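You operate a simulated robot arm through the tools that you are given. There is no shell and no other tool.

You run a simulated robot arm. Do the job below in one go: nothing can be reset, and whatever is moved stays where it is left.

## Task
Rinse the empty glue pot: pump it to MAX from the blue pail, then drain it into the grey one.
Fine: pump off, valve and drain shut at the end; leave the pump lid on the blue pail.

It is judged by the outcome, as a careful person would: the job done as asked, and still so three seconds after it is handed in. It fails if anything else is knocked over, pushed out of place, dropped, spilled or broken. Lids that push on must go on centred and level and be pressed home; caps that screw on are set level and turned clockwise until they are tight.

## Robot
A 6-joint arm with a two-finger gripper, fixed in place. Base frame: the origin is at the foot of the arm, x ahead of it, y to its left, z up. Readings come in mm, rad, newtons and seconds.
Its first joint turns from -2.897 to 2.897 rad. Payload 2.45 kg.
The tool frame sits at the grasp point between the pads (the TCP): z along the fingers, y along the line on which they close. The tips reach 20 mm beyond it. Largest opening 140 mm; the body of the gripper starts 168 mm behind the TCP.
Orientation is that of the tool frame in the base frame, as a unit quaternion [w, x, y, z]. With the fingers straight down and closing along the base's y, the tool's x points along the base's -x, its y along +y and its z along -z.

## Interface
- The arm moves only by the tool arm_command. Its argument "motion" is a list of rows, each an object of numbers (a shift or turn left out is 0, a gripper value left out holds the last): "fingers": the finger opening in mm, from 0 to 140; "x", "y", "z": the shift along the base's x, y, z in units of 200 mm (1.0 is 200 mm); "ax", "ay", "az": the turn, a rotation vector about the base's x, y, z in units of 60 degrees (1.0 is 60 degrees). In form: [{"fingers": .., "x": .., "y": .., "z": .., "ax": .., "ay": .., "az": ..}, ...]. A call has 1 to 20 rows; each row is the pose to reach, as a shift and turn from the pose commanded when the call began. A call with a number of a shift or a turn outside -1 to 1 is refused whole. A row lasts 0.2 s, in which the tool goes at most 50 mm and 0.15 rad; a call with a longer step from one row to the next is refused whole, and so is a gripper value outside its range. A pose out of reach is approached as far as the arm can. The call stops where the force on the tool passes 70 N (or 10 N more than at its start, if that is more) or the arm is blocked; 0.2 s more then pass. Each finger travels about 45 mm/s and halts on what it meets, pressing with about 23 N; the grip force reading is that of the motor and also rises with nothing between the fingers. The clock runs only during rows and for 0.2 s after the last one: add rows that repeat a pose to give the fingers time. It gives the time, the measured TCP pose, the force on the tool (base axes), the opening and the grip force at its end, in the units of the frame above (readings bear some noise), with the torque about the TCP (base axes, N m) and any sound that the robot's microphone picked up.
- Cameras (640 x 400 px; columns grow to the right, rows downward): "scene" is fixed at [49.1, -500, 1314.9]; the picture's right is [0.81, -0.58, 0.00], its down [-0.14, -0.20, -0.97] and it looks along [0.57, 0.79, -0.24] (base axes); focal length 325 px, centre (320, 200). "wrist" rides on the gripper at [78, 11, -209] in the tool frame; the picture's right is [-0.14, 0.99, 0.00], its down [-0.92, -0.13, -0.37] and it looks along [-0.36, -0.05, 0.93] (tool axes); focal length 280 px, centre (320, 200). There is no depth. A picture from a camera that has moved, and an enlarged one, comes with that camera's place and axes in the base frame and with its lens.
- snapshot(camera): a new picture of that camera. It takes no simulated time.
- close_up(camera, box): a new picture of the part [left, top, right, bottom] of that camera's present view, enlarged. It takes no simulated time.
- job_done(): hands the job in; it is judged then, once.

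Nothing tells you positions but the pictures and the camera data. Unless the task says otherwise, let go and move clear before handing in.

The tools are called after ">>>" as name(argument=value, ...) on one line, values as JSON. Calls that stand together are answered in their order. arm_command: Moves the arm, as the interface text tells. Its arguments: {"type":"object","properties":{"motion":{"type":"array","items":{"type":"object","properties":{"fingers":{"type":"number"},"x":{"type":"number"},"y":{"type":"number"},"z":{"type":"number"},"ax":{"type":"number"},"ay":{"type":"number"},"az":{"type":"number"}}}}},"required":["motion"]} The other tools are called the same way: snapshot (camera) takes a picture; close_up (camera, box) takes an enlarged picture of a part of a camera's view; job_done () hands the job in.

At the start:

```text
t: 0.0
eef_pos: [385.9, 413.5, 1378.0]
tool_rot: [0.002, 0.001, 1.0, 0.0]
wrist_force: [0.0, 0.6, 0.4]
ft_torque: [0.01, -0.01, -0.02]
gripper_width: 139.9
grip_force: 0.1
```

scene: 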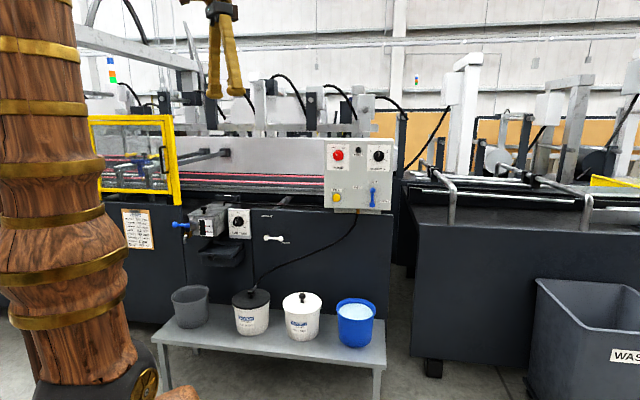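
wrist: 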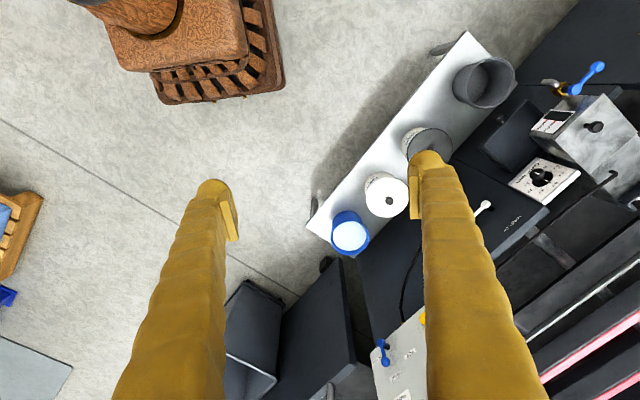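

I see a bench with a grey pail, a pail with a black (pump?) lid and hose, a white lidded pail and a blue pail of water, with a glue pot and control panels on the machine behind. I'll look closer before moving.

>>> close_up(camera="scene", box=[160, 190, 300, 278])

>>> close_up(camera="scene", box=[310, 130, 410, 220])

>>> close_up(camera="scene", box=[150, 270, 400, 400])

>>> close_up(camera="wrist", box=[480, 40, 640, 240])

>>> close_up(camera="scene", box=[115, 200, 165, 255])

```text
4.55 times, centred on (230, 234) of scene
camera zoom: at [49.1, -500.0, 1314.9], right [0.81, -0.58, 0.0], down [-0.14, -0.2, -0.97], along [0.57, 0.79, -0.24], focal length 1478 px, centre (729, 46)
```

zoom: 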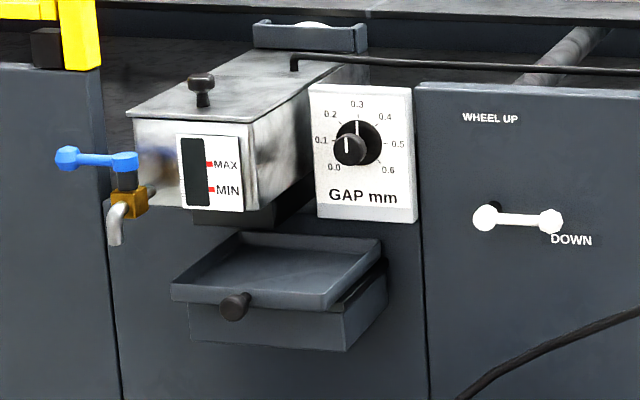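

```text
4.44 times, centred on (360, 175) of scene
camera zoom: at [49.1, -500.0, 1314.9], right [0.81, -0.58, 0.0], down [-0.14, -0.2, -0.97], along [0.57, 0.79, -0.24], focal length 1446 px, centre (142, 311)
```

zoom: 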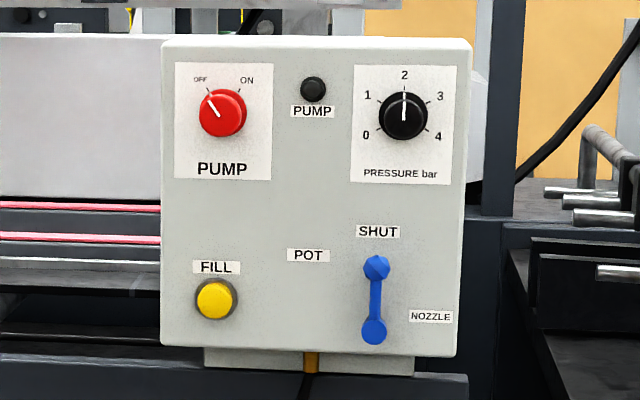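

```text
2.56 times, centred on (275, 335) of scene
camera zoom: at [49.1, -500.0, 1314.9], right [0.81, -0.58, 0.0], down [-0.14, -0.2, -0.97], along [0.57, 0.79, -0.24], focal length 833 px, centre (435, -146)
```

zoom: 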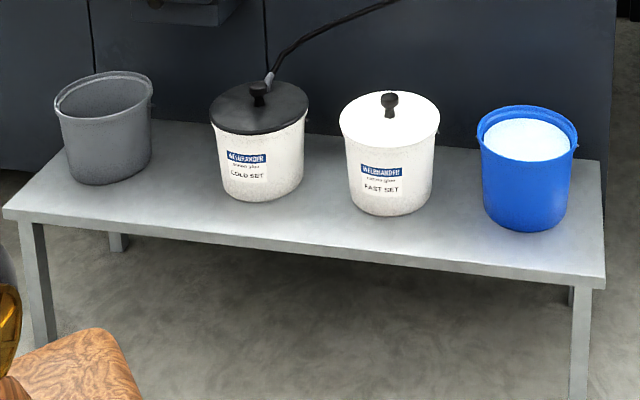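

```text
2.00 times, centred on (560, 140) of wrist
camera zoom: at [307.5, 423.5, 1587.7], right [0.14, 0.99, 0.0], down [0.92, -0.13, 0.37], along [0.37, -0.05, -0.93], focal length 561 px, centre (-160, 320)
```

zoom: 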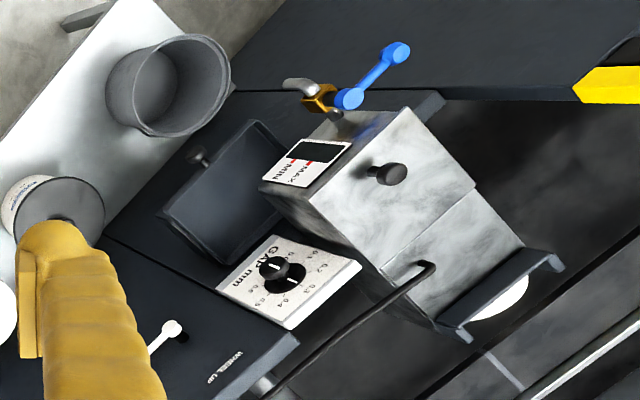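

```text
7.27 times, centred on (140, 228) of scene
camera zoom: at [49.1, -500.0, 1314.9], right [0.81, -0.58, 0.0], down [-0.14, -0.2, -0.97], along [0.57, 0.79, -0.24], focal length 2365 px, centre (1629, 0)
```

zoom: 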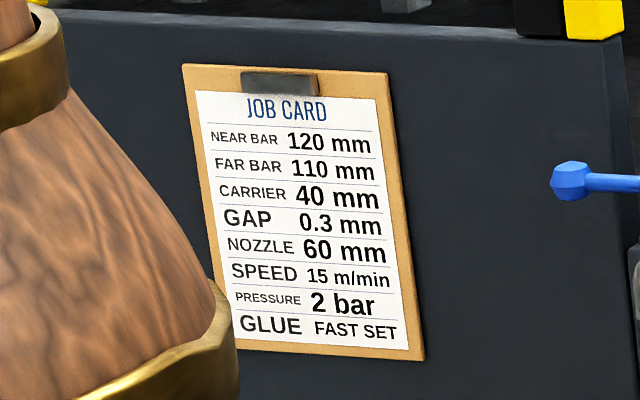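

The grey pail appears already to sit under the drain spout, and the pump lid is on the COLD SET pail, so it has to be moved to the blue pail. I'll fly down towards it, turning the wrist to face the machine, for a better look.

>>> arm_command(motion=[{"x": 0.06, "y": 0.1, "z": -0.12, "az": 0.09}, {"x": 0.12, "y": 0.2, "z": -0.25, "az": 0.18}, {"x": 0.18, "y": 0.3, "z": -0.37, "az": 0.27}, {"x": 0.24, "y": 0.4, "z": -0.5, "az": 0.36}, {"x": 0.3, "y": 0.5, "z": -0.62, "az": 0.45}, {"x": 0.36, "y": 0.6, "z": -0.75, "az": 0.54}, {"x": 0.42, "y": 0.7, "z": -0.87, "az": 0.63}, {"x": 0.48, "y": 0.8, "z": -1.0, "az": 0.72}])

>>> snapshot(camera="wrist")

>>> snapshot(camera="scene")

```text
t: 1.8
eef_pos: [485.9, 572.3, 1176.9]
tool_rot: [0.0, -0.369, 0.929, 0.0]
wrist_force: [-0.1, 0.5, 0.8]
ft_torque: [0.05, 0.03, 0.0]
gripper_width: 139.8
grip_force: 0.1
```

```text
taken
camera wrist: at [420.1, 525.4, 1385.6], right [-0.58, 0.82, 0.0], down [0.76, 0.54, 0.37], along [0.3, 0.21, -0.93], focal length 280 px, centre (320, 200)
```

wrist: 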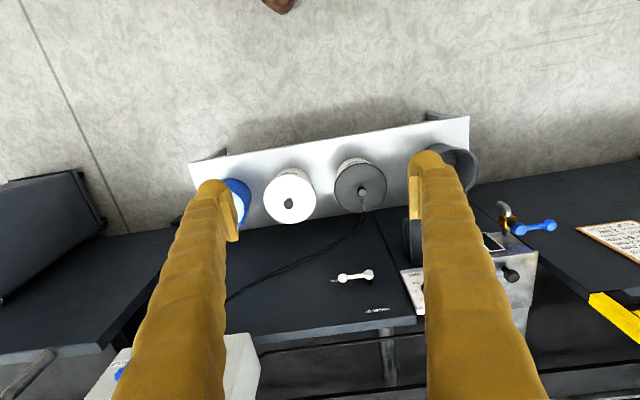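

```text
taken
```

scene: 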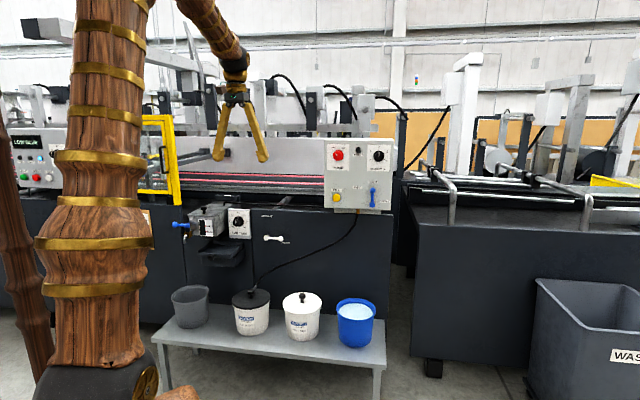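

I can see the lids from above now; zooming in on the pump lid, hose and pails.

>>> close_up(camera="wrist", box=[180, 100, 500, 300])

>>> close_up(camera="scene", box=[225, 265, 385, 365])

>>> close_up(camera="wrist", box=[400, 120, 600, 320])

```text
2.00 times, centred on (340, 200) of wrist
camera zoom: at [420.1, 525.4, 1385.6], right [-0.58, 0.82, 0.0], down [0.76, 0.54, 0.37], along [0.3, 0.21, -0.93], focal length 561 px, centre (280, 200)
```

zoom: 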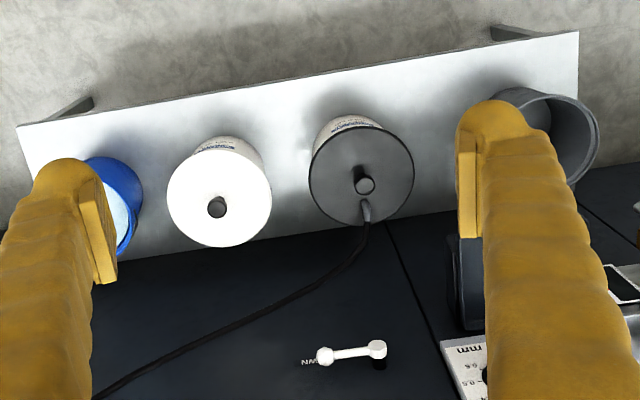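

```text
4.00 times, centred on (305, 315) of scene
camera zoom: at [49.1, -500.0, 1314.9], right [0.81, -0.58, 0.0], down [-0.14, -0.2, -0.97], along [0.57, 0.79, -0.24], focal length 1301 px, centre (380, -260)
```

zoom: 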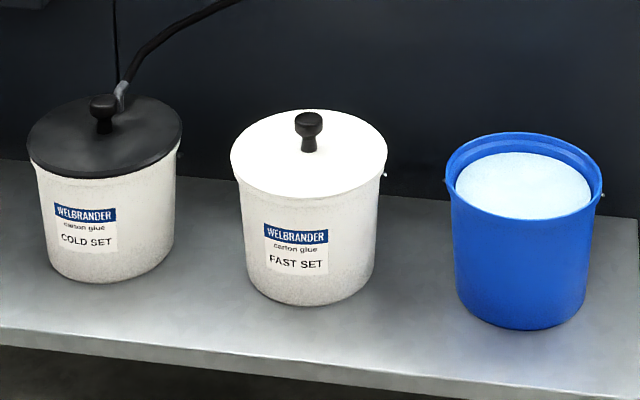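

```text
2.00 times, centred on (500, 220) of wrist
camera zoom: at [420.1, 525.4, 1385.6], right [-0.58, 0.82, 0.0], down [0.76, 0.54, 0.37], along [0.3, 0.21, -0.93], focal length 561 px, centre (-40, 160)
```

zoom: 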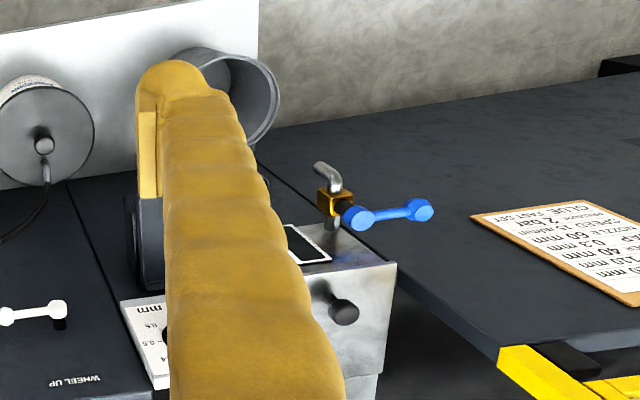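

The pump knob triangulates to about (593, 816, 531) and the blue pail rim to about (929, 448, 505). I'll approach above the pump lid to test reach and get a close view.

>>> arm_command(motion=[{"x": 0.05, "y": 0.12, "z": -0.16, "fingers": 90}, {"x": 0.1, "y": 0.24, "z": -0.32}, {"x": 0.15, "y": 0.35, "z": -0.48}, {"x": 0.2, "y": 0.47, "z": -0.64}, {"x": 0.25, "y": 0.58, "z": -0.8}, {"x": 0.3, "y": 0.68, "z": -0.96}, {"x": 0.31, "y": 0.7, "z": -1.0}])

>>> arm_command(motion=[{"x": 0.04, "y": 0.1, "z": -0.16}, {"x": 0.08, "y": 0.2, "z": -0.32}, {"x": 0.12, "y": 0.3, "z": -0.48}, {"x": 0.16, "y": 0.4, "z": -0.64}, {"x": 0.2, "y": 0.47, "z": -0.8}, {"x": 0.22, "y": 0.51, "z": -0.96}, {"x": 0.22, "y": 0.51, "z": -1.0}, {"x": 0.22, "y": 0.51, "z": -1.0}])

>>> snapshot(camera="wrist")

>>> snapshot(camera="scene")

```text
t: 3.4
eef_pos: [545.0, 714.9, 980.2]
tool_rot: [0.001, -0.368, 0.93, 0.0]
wrist_force: [0.1, 0.3, -0.2]
ft_torque: [-0.03, 0.0, -0.02]
gripper_width: 90.0
grip_force: 0.0
```

```text
t: 5.2
eef_pos: [588.0, 817.5, 778.5]
tool_rot: [0.001, -0.368, 0.93, 0.0]
wrist_force: [0.8, -0.7, 0.5]
ft_torque: [0.0, 0.02, 0.02]
gripper_width: 90.3
grip_force: 0.1
```

```text
taken
camera wrist: at [523.3, 769.2, 986.9], right [-0.58, 0.82, 0.0], down [0.76, 0.54, 0.37], along [0.3, 0.21, -0.93], focal length 280 px, centre (320, 200)
```

wrist: 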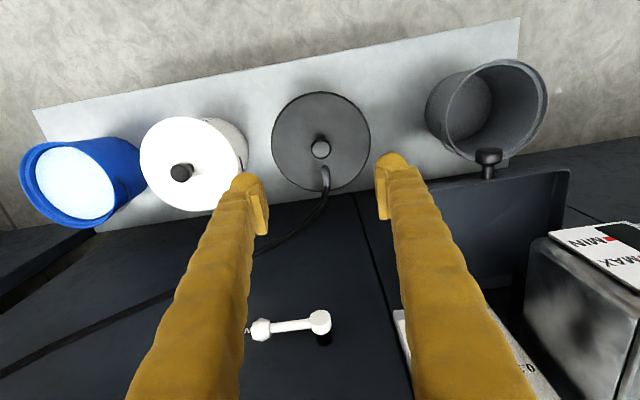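

```text
taken
```

scene: 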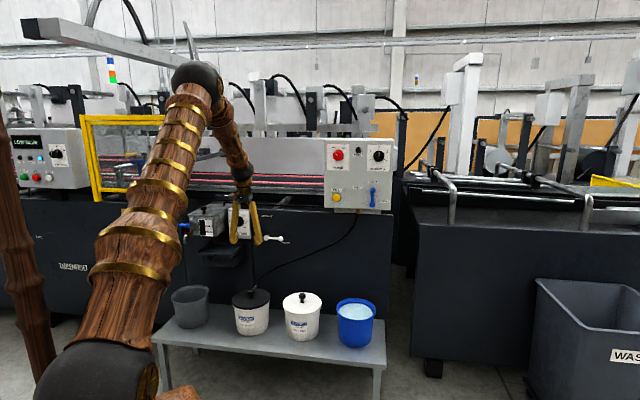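

The arm reaches tool-down with no trouble. I'll centre over the knob, narrow the fingers and go down partway, then check again.

>>> arm_command(motion=[{"x": 0.02, "y": 0.01, "z": -0.2, "fingers": 70}, {"x": 0.025, "y": 0.012, "z": -0.4}, {"x": 0.025, "y": 0.012, "z": -0.6}, {"x": 0.025, "y": 0.012, "z": -0.75}, {"x": 0.025, "y": 0.012, "z": -0.75}])

>>> snapshot(camera="wrist")

>>> close_up(camera="scene", box=[200, 230, 300, 340])

```text
t: 6.4
eef_pos: [592.6, 817.5, 626.9]
tool_rot: [0.001, -0.368, 0.93, 0.0]
wrist_force: [0.7, -0.2, 0.2]
ft_torque: [-0.01, 0.01, -0.01]
gripper_width: 69.9
grip_force: 0.0
```

```text
taken
camera wrist: at [527.7, 770.9, 836.2], right [-0.58, 0.82, 0.0], down [0.76, 0.54, 0.37], along [0.3, 0.21, -0.93], focal length 280 px, centre (320, 200)
```

wrist: 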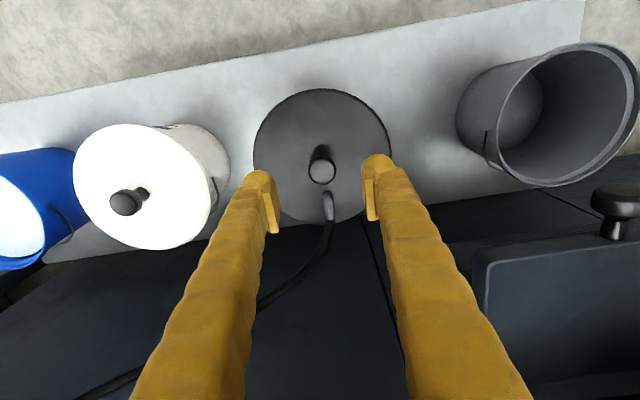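

```text
3.64 times, centred on (250, 285) of scene
camera zoom: at [49.1, -500.0, 1314.9], right [0.81, -0.58, 0.0], down [-0.14, -0.2, -0.97], along [0.57, 0.79, -0.24], focal length 1183 px, centre (574, -109)
```

zoom: 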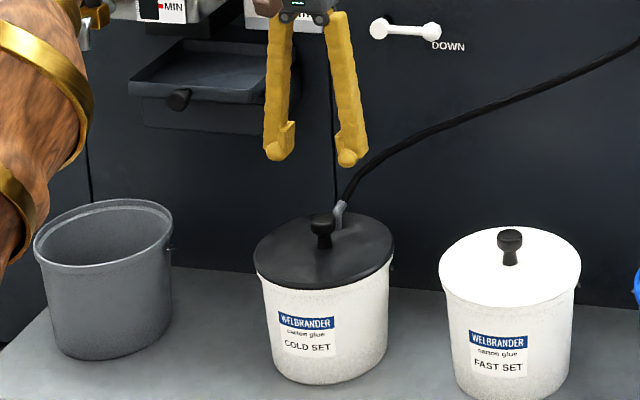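

The knob is centred between the fingers. Going down to grip it.

>>> arm_command(motion=[{"x": 0.007, "y": 0.015, "z": -0.15}, {"x": 0.007, "y": 0.015, "z": -0.3}, {"x": 0.007, "y": 0.015, "z": -0.4}, {"x": 0.007, "y": 0.015, "z": -0.45}, {"x": 0.007, "y": 0.015, "z": -0.475}, {"x": 0.007, "y": 0.015, "z": -0.475}])

>>> snapshot(camera="wrist")

>>> close_up(camera="scene", box=[220, 250, 300, 320])

```text
t: 7.8
eef_pos: [594.8, 822.7, 533.8]
tool_rot: [0.001, -0.368, 0.93, 0.0]
wrist_force: [-0.1, -0.6, 0.0]
ft_torque: [0.01, 0.03, -0.01]
gripper_width: 70.0
grip_force: 0.1
```

```text
taken
camera wrist: at [529.6, 775.9, 742.7], right [-0.58, 0.82, 0.0], down [0.76, 0.54, 0.37], along [0.3, 0.21, -0.93], focal length 280 px, centre (320, 200)
```

wrist: 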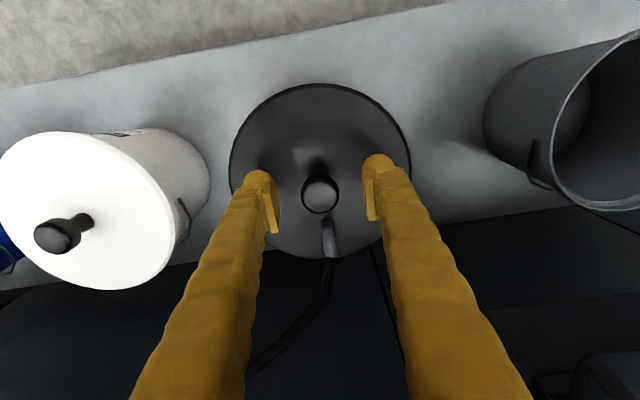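

```text
5.71 times, centred on (260, 285) of scene
camera zoom: at [49.1, -500.0, 1314.9], right [0.81, -0.58, 0.0], down [-0.14, -0.2, -0.97], along [0.57, 0.79, -0.24], focal length 1858 px, centre (663, -286)
```

zoom: 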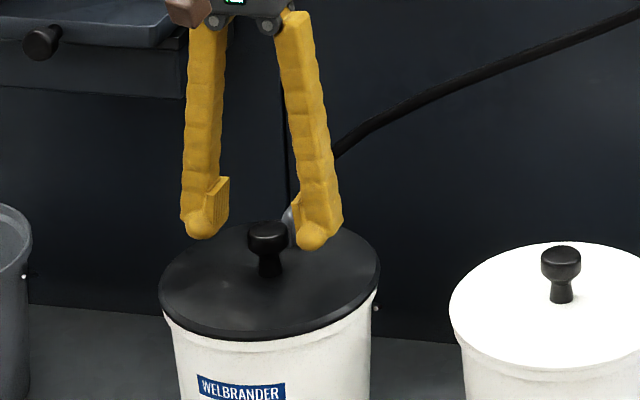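

The knob head sits a little lower than the pads, so I'll descend about 15 mm more and close on it.

>>> arm_command(motion=[{"x": -0.005, "y": -0.01, "z": -0.04}, {"x": -0.005, "y": -0.01, "z": -0.075}, {"x": -0.005, "y": -0.01, "z": -0.075, "fingers": 50}, {"x": -0.005, "y": -0.01, "z": -0.075, "fingers": 15}, {"x": -0.005, "y": -0.01, "z": -0.075, "fingers": 15}, {"x": -0.005, "y": -0.01, "z": -0.075, "fingers": 15}, {"x": -0.005, "y": -0.01, "z": -0.075, "fingers": 15}, {"x": -0.005, "y": -0.01, "z": -0.075, "fingers": 15}])

>>> snapshot(camera="wrist")

>>> close_up(camera="scene", box=[220, 250, 300, 320])

```text
t: 9.6
eef_pos: [592.5, 819.8, 519.0]
tool_rot: [0.001, -0.369, 0.93, 0.001]
wrist_force: [1.0, 1.7, 0.6]
ft_torque: [0.01, -0.03, -0.01]
gripper_width: 31.9
grip_force: 23.0
```

```text
taken
camera wrist: at [528.7, 772.9, 728.1], right [-0.58, 0.82, 0.0], down [0.76, 0.54, 0.37], along [0.3, 0.21, -0.93], focal length 280 px, centre (320, 200)
```

wrist: 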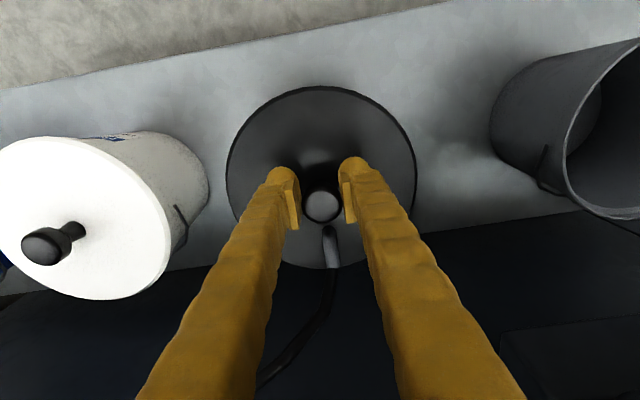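

```text
5.71 times, centred on (260, 285) of scene
camera zoom: at [49.1, -500.0, 1314.9], right [0.81, -0.58, 0.0], down [-0.14, -0.2, -0.97], along [0.57, 0.79, -0.24], focal length 1858 px, centre (663, -286)
```

zoom: 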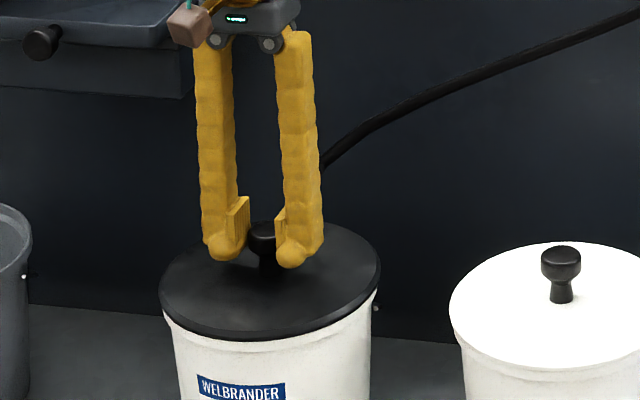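

The knob is gripped (31.9 mm). Lifting the lid straight up, gently.

>>> arm_command(motion=[{"z": 0.02}, {"z": 0.05}, {"z": 0.1}, {"z": 0.2}, {"z": 0.3}, {"z": 0.45}, {"z": 0.6}, {"z": 0.6}])

>>> snapshot(camera="wrist")

>>> close_up(camera="scene", box=[180, 200, 400, 350])

```text
t: 11.4
eef_pos: [595.6, 821.1, 639.2]
tool_rot: [0.001, -0.368, 0.93, 0.0]
wrist_force: [-0.3, -0.1, 0.1]
ft_torque: [0.03, 0.01, 0.0]
gripper_width: 15.1
grip_force: 0.0
```

```text
taken
camera wrist: at [530.2, 772.9, 848.7], right [-0.58, 0.82, 0.0], down [0.76, 0.54, 0.37], along [0.3, 0.21, -0.93], focal length 280 px, centre (320, 200)
```

wrist: 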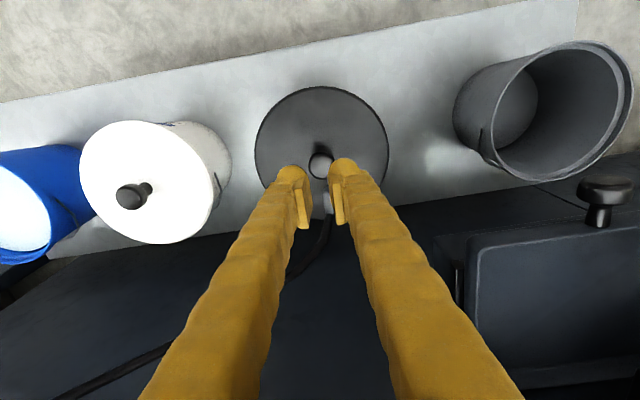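

```text
2.67 times, centred on (290, 275) of scene
camera zoom: at [49.1, -500.0, 1314.9], right [0.81, -0.58, 0.0], down [-0.14, -0.2, -0.97], along [0.57, 0.79, -0.24], focal length 867 px, centre (400, 0)
```

zoom: 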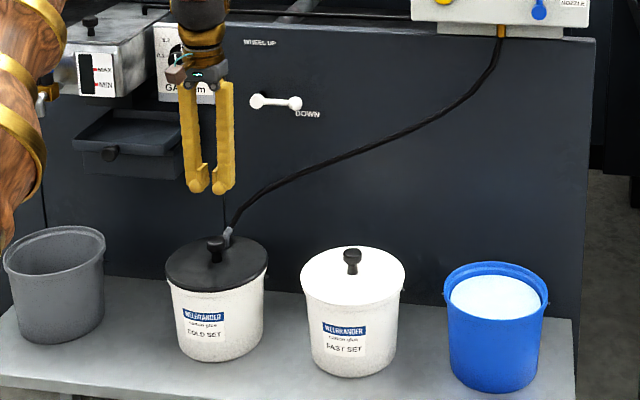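

The fingers slipped off: the lid is pushed on firmly and stayed seated. I'll reopen, grip lower on the knob, and pull slowly while watching the force.

>>> arm_command(motion=[{"x": -0.01, "y": -0.005, "fingers": 60}, {"x": -0.01, "y": -0.005, "fingers": 60}, {"x": -0.01, "y": -0.005, "fingers": 60}, {"x": -0.01, "y": -0.005, "z": -0.2}, {"x": -0.01, "y": -0.005, "z": -0.4}, {"x": -0.01, "y": -0.005, "z": -0.55}, {"x": -0.01, "y": -0.005, "z": -0.59}, {"x": -0.01, "y": -0.005, "z": -0.62}, {"x": -0.01, "y": -0.005, "z": -0.635}, {"x": -0.01, "y": -0.005, "z": -0.635}])

>>> close_up(camera="scene", box=[235, 265, 275, 305])

>>> close_up(camera="wrist", box=[240, 120, 400, 260])

```text
t: 13.6
eef_pos: [593.1, 817.4, 511.6]
tool_rot: [0.001, -0.368, 0.93, 0.001]
wrist_force: [-0.3, -0.8, -0.6]
ft_torque: [0.01, 0.0, 0.02]
gripper_width: 59.7
grip_force: 0.1
```

```text
10.00 times, centred on (255, 285) of scene
camera zoom: at [49.1, -500.0, 1314.9], right [0.81, -0.58, 0.0], down [-0.14, -0.2, -0.97], along [0.57, 0.79, -0.24], focal length 3252 px, centre (970, -650)
```

zoom: 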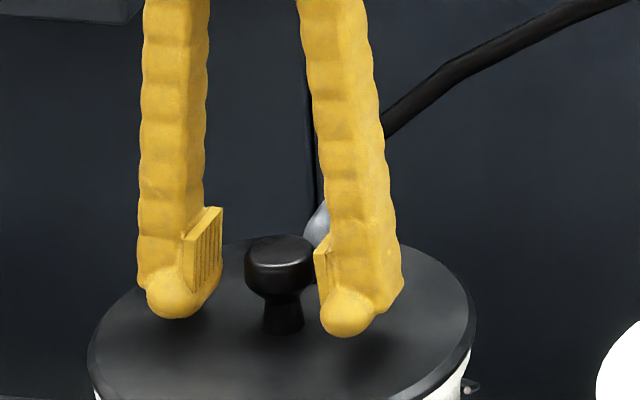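

```text
2.86 times, centred on (320, 190) of wrist
camera zoom: at [527.2, 771.2, 720.8], right [-0.58, 0.82, 0.0], down [0.76, 0.54, 0.37], along [0.3, 0.21, -0.93], focal length 801 px, centre (320, 229)
```

zoom: 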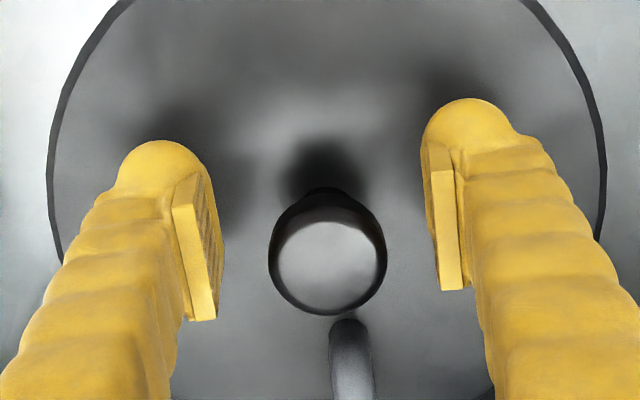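

The pads now cover the wide part of the knob head. Closing here and pulling up very slowly.

>>> arm_command(motion=[{"z": -0.007, "fingers": 50}, {"z": -0.007, "fingers": 10}, {"z": -0.007, "fingers": 10}, {"z": -0.007, "fingers": 10}, {"z": -0.007, "fingers": 10}, {"z": -0.007, "fingers": 10}])

>>> arm_command(motion=[{"z": 0.01}, {"z": 0.015}, {"z": 0.02}, {"z": 0.025}])

>>> close_up(camera="scene", box=[235, 265, 275, 305])

```text
t: 15.0
eef_pos: [592.1, 817.7, 510.2]
tool_rot: [0.001, -0.368, 0.93, 0.001]
wrist_force: [-0.7, 0.6, 1.5]
ft_torque: [-0.01, -0.05, 0.06]
gripper_width: 30.1
grip_force: 23.1
```

```text
t: 16.0
eef_pos: [592.2, 816.9, 514.8]
tool_rot: [0.001, -0.368, 0.93, 0.001]
wrist_force: [-0.1, -0.3, -4.0]
ft_torque: [-0.04, 0.03, -0.02]
gripper_width: 29.7
grip_force: 23.0
```

```text
10.00 times, centred on (255, 285) of scene
camera zoom: at [49.1, -500.0, 1314.9], right [0.81, -0.58, 0.0], down [-0.14, -0.2, -0.97], along [0.57, 0.79, -0.24], focal length 3252 px, centre (970, -650)
```

zoom: 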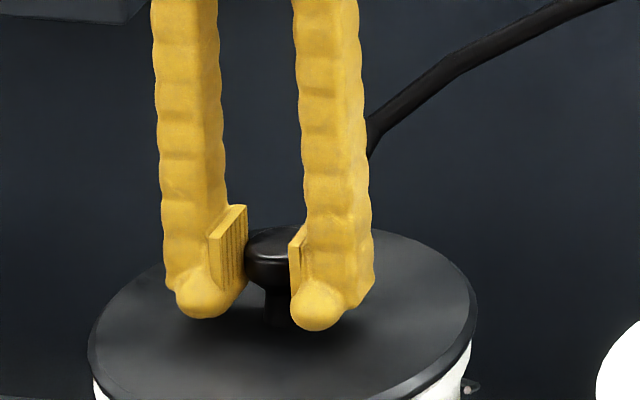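

The knob seems to be rising with the fingers. Continuing the slow lift.

>>> arm_command(motion=[{"z": 0.01}, {"z": 0.02}, {"z": 0.03}, {"z": 0.04}, {"z": 0.05}, {"z": 0.06}])

>>> close_up(camera="scene", box=[225, 255, 285, 315])

```text
t: 17.4
eef_pos: [592.1, 818.1, 527.6]
tool_rot: [0.0, -0.368, 0.93, 0.001]
wrist_force: [-0.6, -0.5, -2.0]
ft_torque: [-0.01, 0.01, 0.01]
gripper_width: 30.1
grip_force: 22.9
```

```text
6.67 times, centred on (255, 285) of scene
camera zoom: at [49.1, -500.0, 1314.9], right [0.81, -0.58, 0.0], down [-0.14, -0.2, -0.97], along [0.57, 0.79, -0.24], focal length 2168 px, centre (753, -367)
```

zoom: 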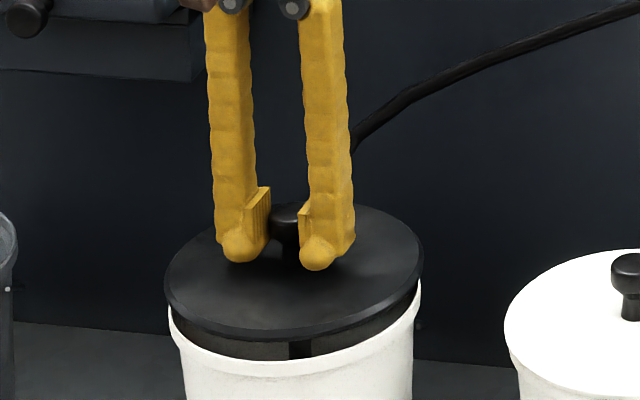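

The lid is free and has a suction pipe beneath it. I'll lift well clear of the rim, steadily.

>>> arm_command(motion=[{"z": 0.08}, {"z": 0.16}, {"z": 0.24}, {"z": 0.32}, {"z": 0.4}, {"z": 0.48}, {"z": 0.56}, {"z": 0.64}, {"z": 0.72}, {"z": 0.8}, {"z": 0.88}, {"z": 0.96}, {"z": 0.96}])

>>> snapshot(camera="wrist")

>>> close_up(camera="scene", box=[180, 200, 400, 350])

```text
t: 20.2
eef_pos: [592.2, 820.0, 720.3]
tool_rot: [0.001, -0.368, 0.93, 0.0]
wrist_force: [-1.0, 0.8, -3.0]
ft_torque: [-0.02, 0.0, -0.02]
gripper_width: 30.0
grip_force: 22.9
```

```text
taken
camera wrist: at [526.7, 772.4, 929.7], right [-0.58, 0.82, 0.0], down [0.76, 0.54, 0.37], along [0.3, 0.21, -0.93], focal length 280 px, centre (320, 200)
```

wrist: 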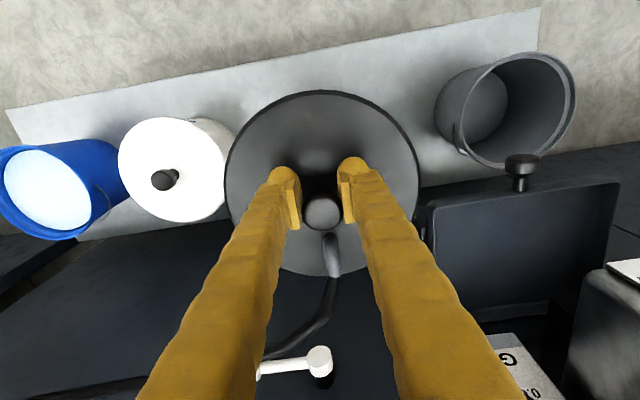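

```text
2.67 times, centred on (290, 275) of scene
camera zoom: at [49.1, -500.0, 1314.9], right [0.81, -0.58, 0.0], down [-0.14, -0.2, -0.97], along [0.57, 0.79, -0.24], focal length 867 px, centre (400, 0)
```

zoom: 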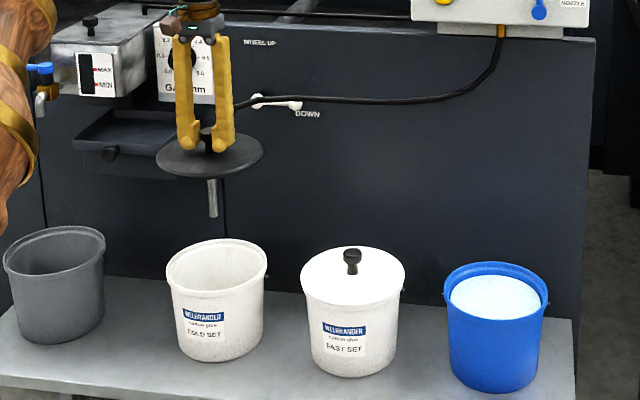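

The suction pipe is short (~110 mm) and clear of everything. I'll carry the lid toward the blue pail, stopping midway to measure the pail.

>>> arm_command(motion=[{"x": 0.08, "y": -0.08, "z": 0.05}, {"x": 0.17, "y": -0.17, "z": 0.1}, {"x": 0.27, "y": -0.27, "z": 0.1}, {"x": 0.37, "y": -0.37, "z": 0.1}, {"x": 0.47, "y": -0.47, "z": 0.1}, {"x": 0.57, "y": -0.57, "z": 0.1}, {"x": 0.65, "y": -0.65, "z": 0.1}, {"x": 0.65, "y": -0.65, "z": 0.1}])

>>> snapshot(camera="wrist")

>>> snapshot(camera="scene")

```text
t: 22.0
eef_pos: [721.1, 687.4, 737.3]
tool_rot: [0.001, -0.368, 0.93, 0.0]
wrist_force: [-0.5, 0.3, -2.7]
ft_torque: [0.0, 0.02, -0.02]
gripper_width: 30.0
grip_force: 23.0
```

```text
taken
camera wrist: at [657.0, 640.4, 946.3], right [-0.58, 0.82, 0.0], down [0.76, 0.54, 0.37], along [0.3, 0.21, -0.93], focal length 280 px, centre (320, 200)
```

wrist: 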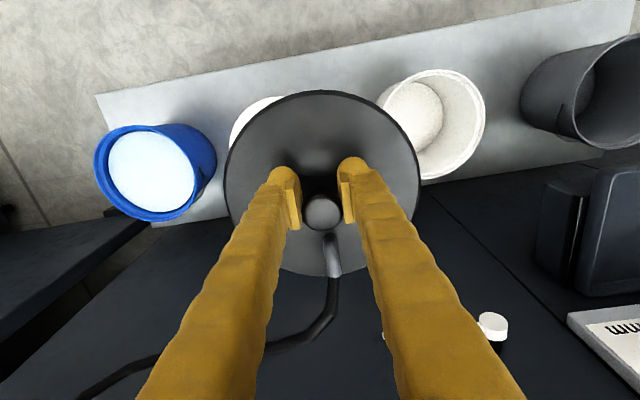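

```text
taken
```

scene: 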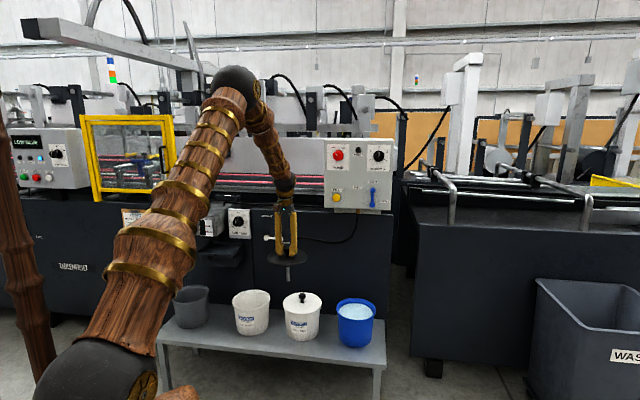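

>>> close_up(camera="wrist", box=[80, 100, 240, 240])

>>> close_up(camera="scene", box=[320, 280, 400, 350])

>>> close_up(camera="wrist", box=[360, 50, 520, 190])

```text
2.86 times, centred on (160, 170) of wrist
camera zoom: at [657.0, 640.4, 946.3], right [-0.58, 0.82, 0.0], down [0.76, 0.54, 0.37], along [0.3, 0.21, -0.93], focal length 801 px, centre (777, 286)
```

zoom: 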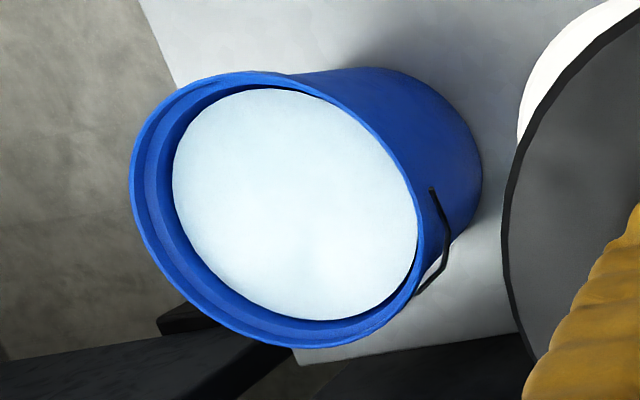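

```text
5.71 times, centred on (360, 315) of scene
camera zoom: at [49.1, -500.0, 1314.9], right [0.81, -0.58, 0.0], down [-0.14, -0.2, -0.97], along [0.57, 0.79, -0.24], focal length 1858 px, centre (91, -457)
```

zoom: 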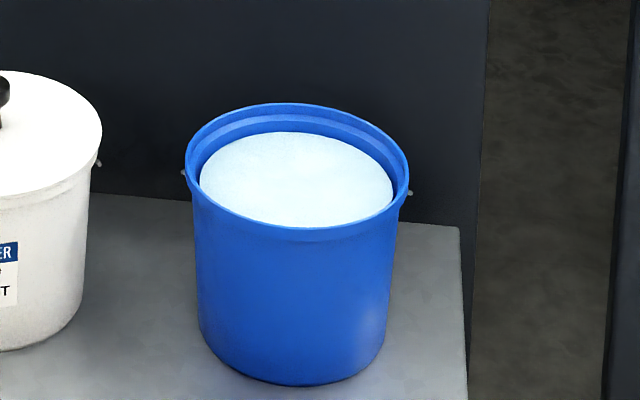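

```text
2.86 times, centred on (440, 120) of wrist
camera zoom: at [657.0, 640.4, 946.3], right [-0.58, 0.82, 0.0], down [0.76, 0.54, 0.37], along [0.3, 0.21, -0.93], focal length 801 px, centre (-23, 429)
```

zoom: 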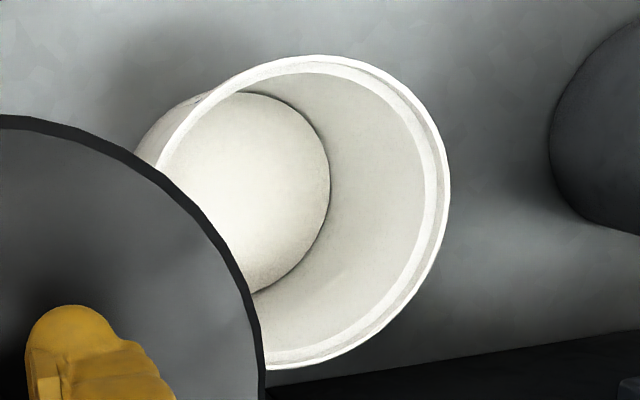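

Blue pail centre comes out near (944, 474), rim z ≈ 482. I'll carry the lid over it and check reach.

>>> arm_command(motion=[{"x": 0.08, "y": -0.08}, {"x": 0.18, "y": -0.17}, {"x": 0.29, "y": -0.27}, {"x": 0.4, "y": -0.38}, {"x": 0.51, "y": -0.48}, {"x": 0.62, "y": -0.59}, {"x": 0.72, "y": -0.69}, {"x": 0.82, "y": -0.79}, {"x": 0.9, "y": -0.87}, {"x": 0.96, "y": -0.93}, {"x": 0.96, "y": -0.93}])

>>> arm_command(motion=[{"x": 0.08, "y": -0.07}, {"x": 0.155, "y": -0.14}, {"x": 0.155, "y": -0.14, "z": -0.1}, {"x": 0.155, "y": -0.14, "z": -0.1}])

>>> snapshot(camera="wrist")

>>> close_up(camera="scene", box=[280, 210, 420, 350])

```text
t: 24.4
eef_pos: [912.8, 502.2, 737.4]
tool_rot: [0.001, -0.368, 0.93, 0.0]
wrist_force: [0.0, -0.3, -3.6]
ft_torque: [-0.03, 0.04, 0.01]
gripper_width: 29.8
grip_force: 23.2
```

```text
t: 25.4
eef_pos: [945.9, 474.8, 717.2]
tool_rot: [0.001, -0.368, 0.93, 0.0]
wrist_force: [-1.0, 0.7, -4.2]
ft_torque: [-0.03, 0.01, -0.02]
gripper_width: 30.0
grip_force: 23.0
```

```text
taken
camera wrist: at [880.1, 427.5, 926.9], right [-0.58, 0.82, 0.0], down [0.76, 0.54, 0.37], along [0.3, 0.21, -0.93], focal length 280 px, centre (320, 200)
```

wrist: 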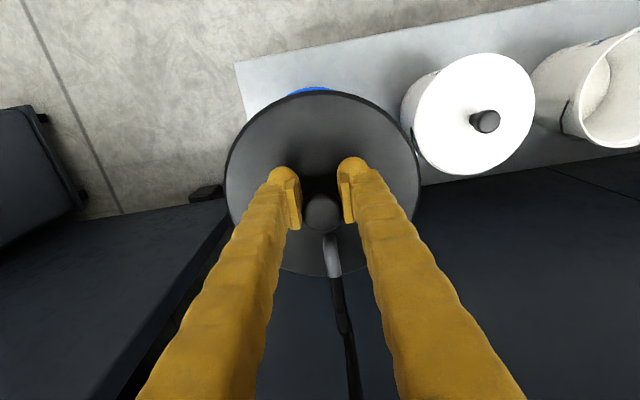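

```text
2.86 times, centred on (350, 280) of scene
camera zoom: at [49.1, -500.0, 1314.9], right [0.81, -0.58, 0.0], down [-0.14, -0.2, -0.97], along [0.57, 0.79, -0.24], focal length 929 px, centre (234, -29)
```

zoom: 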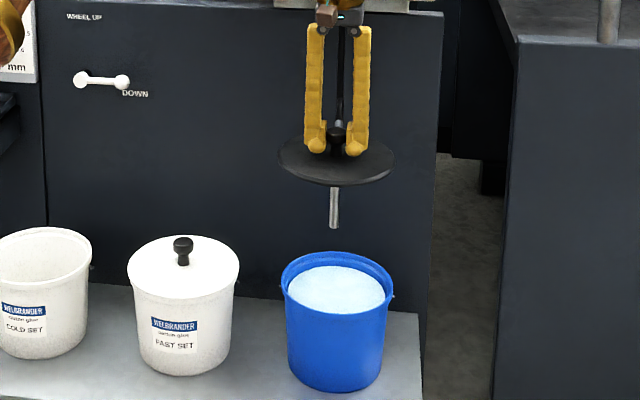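

Lid is over the blue pail. Lowering partway, with pipe still above the rim, to compare lid and rim outlines.

>>> arm_command(motion=[{"z": -0.15}, {"z": -0.3}, {"z": -0.43}, {"z": -0.43}])

>>> snapshot(camera="wrist")

>>> close_up(camera="scene", box=[320, 260, 400, 350])

```text
t: 26.4
eef_pos: [944.6, 474.1, 629.9]
tool_rot: [0.001, -0.367, 0.93, 0.0]
wrist_force: [-0.8, 0.3, -3.6]
ft_torque: [-0.01, 0.04, -0.05]
gripper_width: 29.9
grip_force: 22.6
```

```text
taken
camera wrist: at [880.0, 427.3, 840.0], right [-0.58, 0.82, 0.0], down [0.76, 0.54, 0.37], along [0.3, 0.21, -0.93], focal length 280 px, centre (320, 200)
```

wrist: 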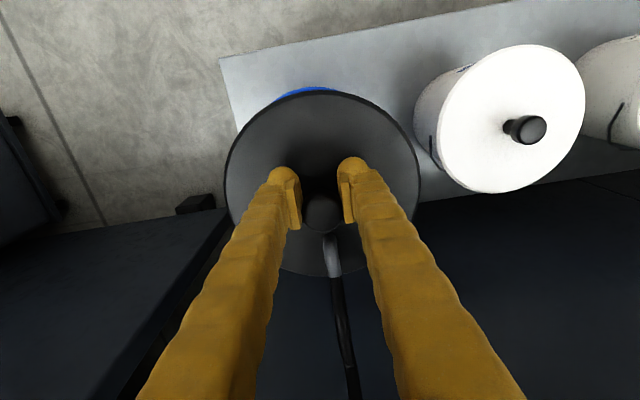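

```text
4.44 times, centred on (360, 305) of scene
camera zoom: at [49.1, -500.0, 1314.9], right [0.81, -0.58, 0.0], down [-0.14, -0.2, -0.97], along [0.57, 0.79, -0.24], focal length 1446 px, centre (142, -267)
```

zoom: 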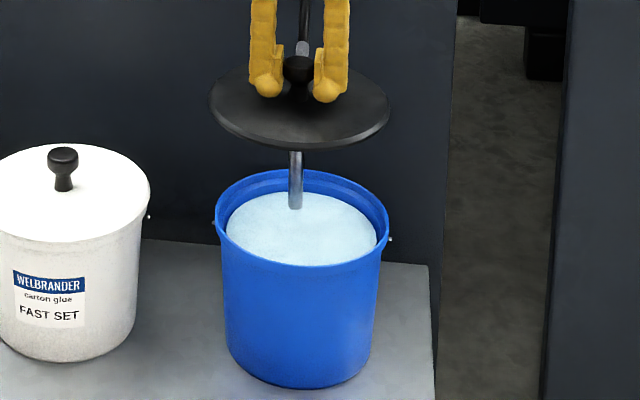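

>>> close_up(camera="scene", box=[325, 274, 403, 322])

>>> close_up(camera="wrist", box=[200, 60, 460, 220])

```text
8.21 times, centred on (364, 298) of scene
camera zoom: at [49.1, -500.0, 1314.9], right [0.81, -0.58, 0.0], down [-0.14, -0.2, -0.97], along [0.57, 0.79, -0.24], focal length 2669 px, centre (-41, -604)
```

zoom: 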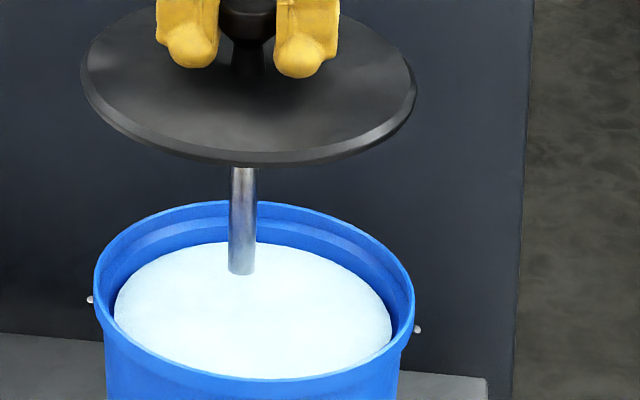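

```text
2.46 times, centred on (330, 140) of wrist
camera zoom: at [880.0, 427.3, 840.0], right [-0.58, 0.82, 0.0], down [0.76, 0.54, 0.37], along [0.3, 0.21, -0.93], focal length 690 px, centre (295, 348)
```

zoom: 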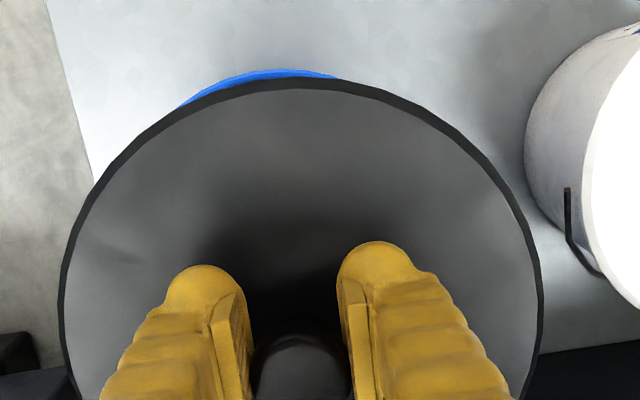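

Comparing outlines, the lid is about 9 mm off toward +y relative to the pail. I'll correct that and lower closer to the rim before rechecking.

>>> arm_command(motion=[{"x": -0.002, "y": -0.03}, {"x": -0.002, "y": -0.045}, {"x": -0.002, "y": -0.045, "z": -0.1}, {"x": -0.002, "y": -0.045, "z": -0.2}, {"x": -0.002, "y": -0.045, "z": -0.3}, {"x": -0.002, "y": -0.045, "z": -0.4}, {"x": -0.002, "y": -0.045, "z": -0.4}])

>>> close_up(camera="scene", box=[325, 274, 403, 322])

>>> close_up(camera="wrist", box=[200, 60, 460, 220])

```text
t: 28.0
eef_pos: [945.4, 463.3, 553.1]
tool_rot: [0.0, -0.368, 0.93, 0.0]
wrist_force: [-0.4, 0.0, -2.7]
ft_torque: [-0.04, 0.07, -0.02]
gripper_width: 29.9
grip_force: 23.6
```

```text
8.21 times, centred on (364, 298) of scene
camera zoom: at [49.1, -500.0, 1314.9], right [0.81, -0.58, 0.0], down [-0.14, -0.2, -0.97], along [0.57, 0.79, -0.24], focal length 2669 px, centre (-41, -604)
```

zoom: 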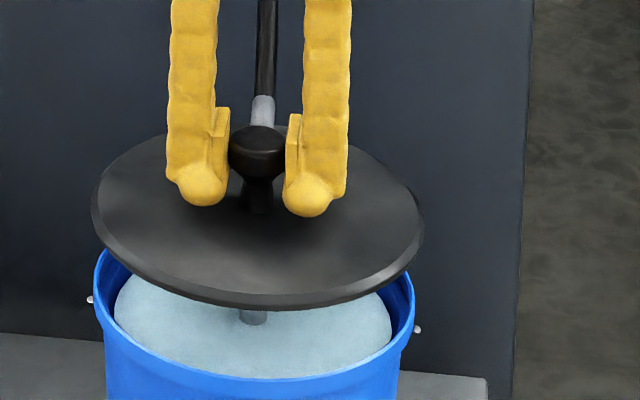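

```text
2.46 times, centred on (330, 140) of wrist
camera zoom: at [880.8, 417.6, 761.7], right [-0.58, 0.82, 0.0], down [0.76, 0.54, 0.37], along [0.3, 0.21, -0.93], focal length 690 px, centre (295, 348)
```

zoom: 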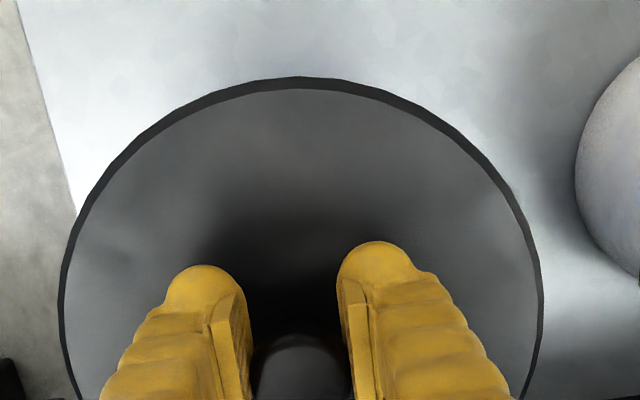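

The lid is now within a couple of millimetres and level. Small correction, lower to just above the rim, and check again.

>>> arm_command(motion=[{"y": 0.009, "z": -0.05}, {"y": 0.009, "z": -0.1}, {"y": 0.009, "z": -0.135}, {"y": 0.009, "z": -0.135}])

>>> close_up(camera="scene", box=[325, 280, 403, 328])

>>> close_up(camera="wrist", box=[200, 60, 460, 220])

```text
t: 29.0
eef_pos: [944.2, 467.3, 526.1]
tool_rot: [0.0, -0.369, 0.929, 0.001]
wrist_force: [0.4, 0.5, -3.0]
ft_torque: [-0.06, 0.03, 0.0]
gripper_width: 29.8
grip_force: 22.8
```

```text
8.21 times, centred on (364, 304) of scene
camera zoom: at [49.1, -500.0, 1314.9], right [0.81, -0.58, 0.0], down [-0.14, -0.2, -0.97], along [0.57, 0.79, -0.24], focal length 2669 px, centre (-41, -653)
```

zoom: 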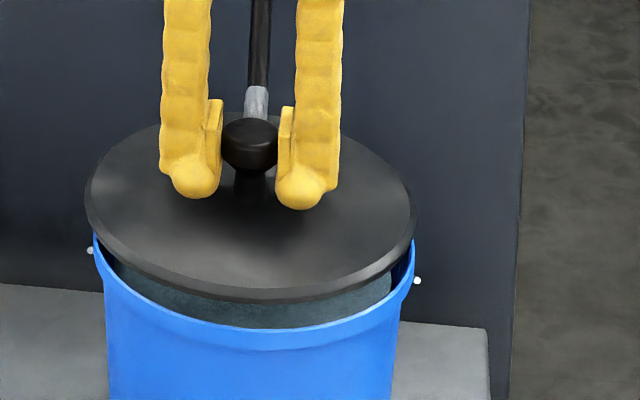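

```text
2.46 times, centred on (330, 140) of wrist
camera zoom: at [878.9, 420.4, 735.7], right [-0.58, 0.82, 0.0], down [0.76, 0.54, 0.37], along [0.3, 0.21, -0.93], focal length 690 px, centre (295, 348)
```

zoom: 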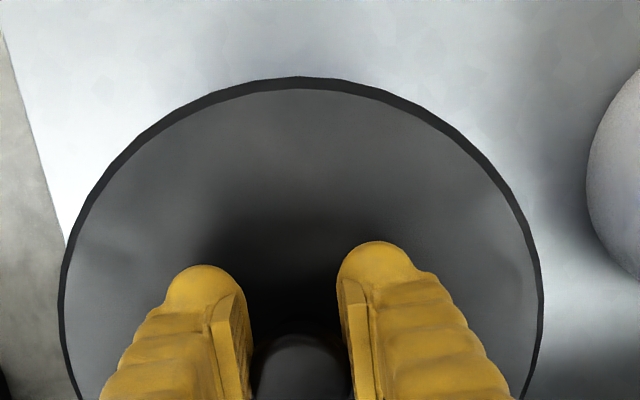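

Nearly centred; a ~2 mm trim to the right is needed. I'll apply it and settle, then verify before pressing.

>>> arm_command(motion=[{"x": 0.0085, "y": -0.008}, {"x": 0.0085, "y": -0.008}, {"x": 0.0085, "y": -0.008, "z": -0.02}, {"x": 0.0085, "y": -0.008, "z": -0.02}, {"x": 0.0085, "y": -0.008, "z": -0.02}])

>>> close_up(camera="scene", box=[325, 280, 403, 328])

>>> close_up(camera="scene", box=[332, 298, 352, 314])

>>> close_up(camera="scene", box=[366, 298, 386, 314])

```text
t: 30.2
eef_pos: [945.7, 466.1, 523.6]
tool_rot: [0.001, -0.368, 0.93, 0.001]
wrist_force: [-0.3, -0.2, -3.0]
ft_torque: [-0.02, 0.03, 0.01]
gripper_width: 30.0
grip_force: 23.0
```

```text
8.21 times, centred on (364, 304) of scene
camera zoom: at [49.1, -500.0, 1314.9], right [0.81, -0.58, 0.0], down [-0.14, -0.2, -0.97], along [0.57, 0.79, -0.24], focal length 2669 px, centre (-41, -653)
```

zoom: 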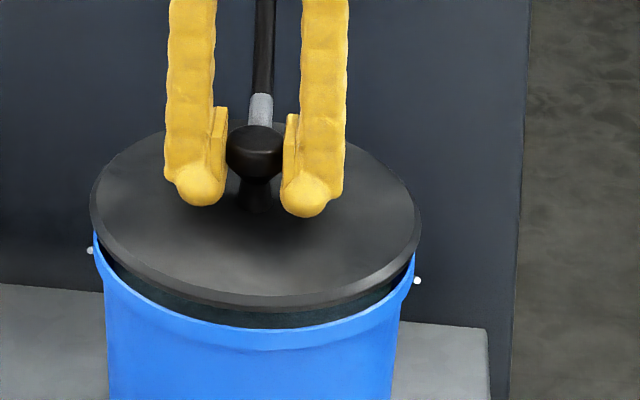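

```text
16.00 times, centred on (342, 306) of scene
camera zoom: at [49.1, -500.0, 1314.9], right [0.81, -0.58, 0.0], down [-0.14, -0.2, -0.97], along [0.57, 0.79, -0.24], focal length 5204 px, centre (-32, -1496)
```

zoom: 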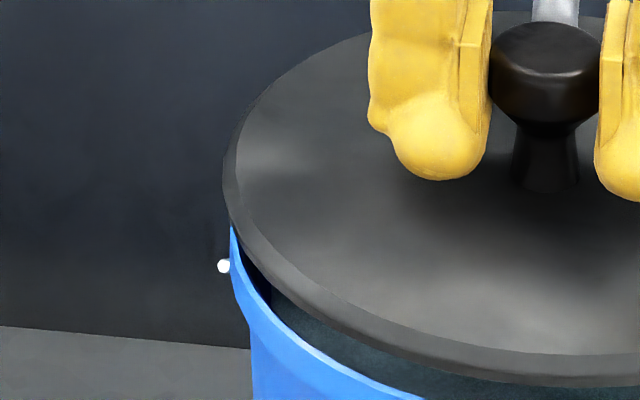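

```text
16.00 times, centred on (376, 306) of scene
camera zoom: at [49.1, -500.0, 1314.9], right [0.81, -0.58, 0.0], down [-0.14, -0.2, -0.97], along [0.57, 0.79, -0.24], focal length 5204 px, centre (-576, -1496)
```

zoom: 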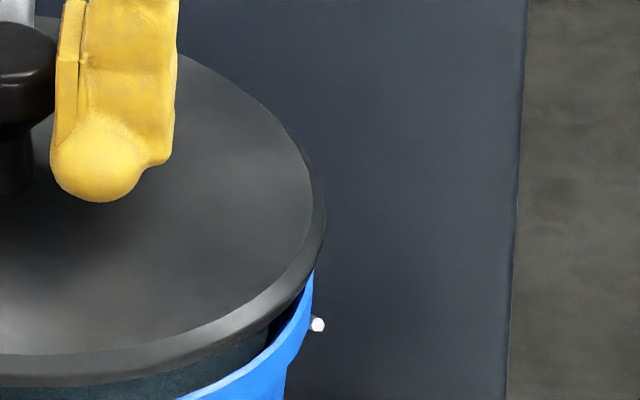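

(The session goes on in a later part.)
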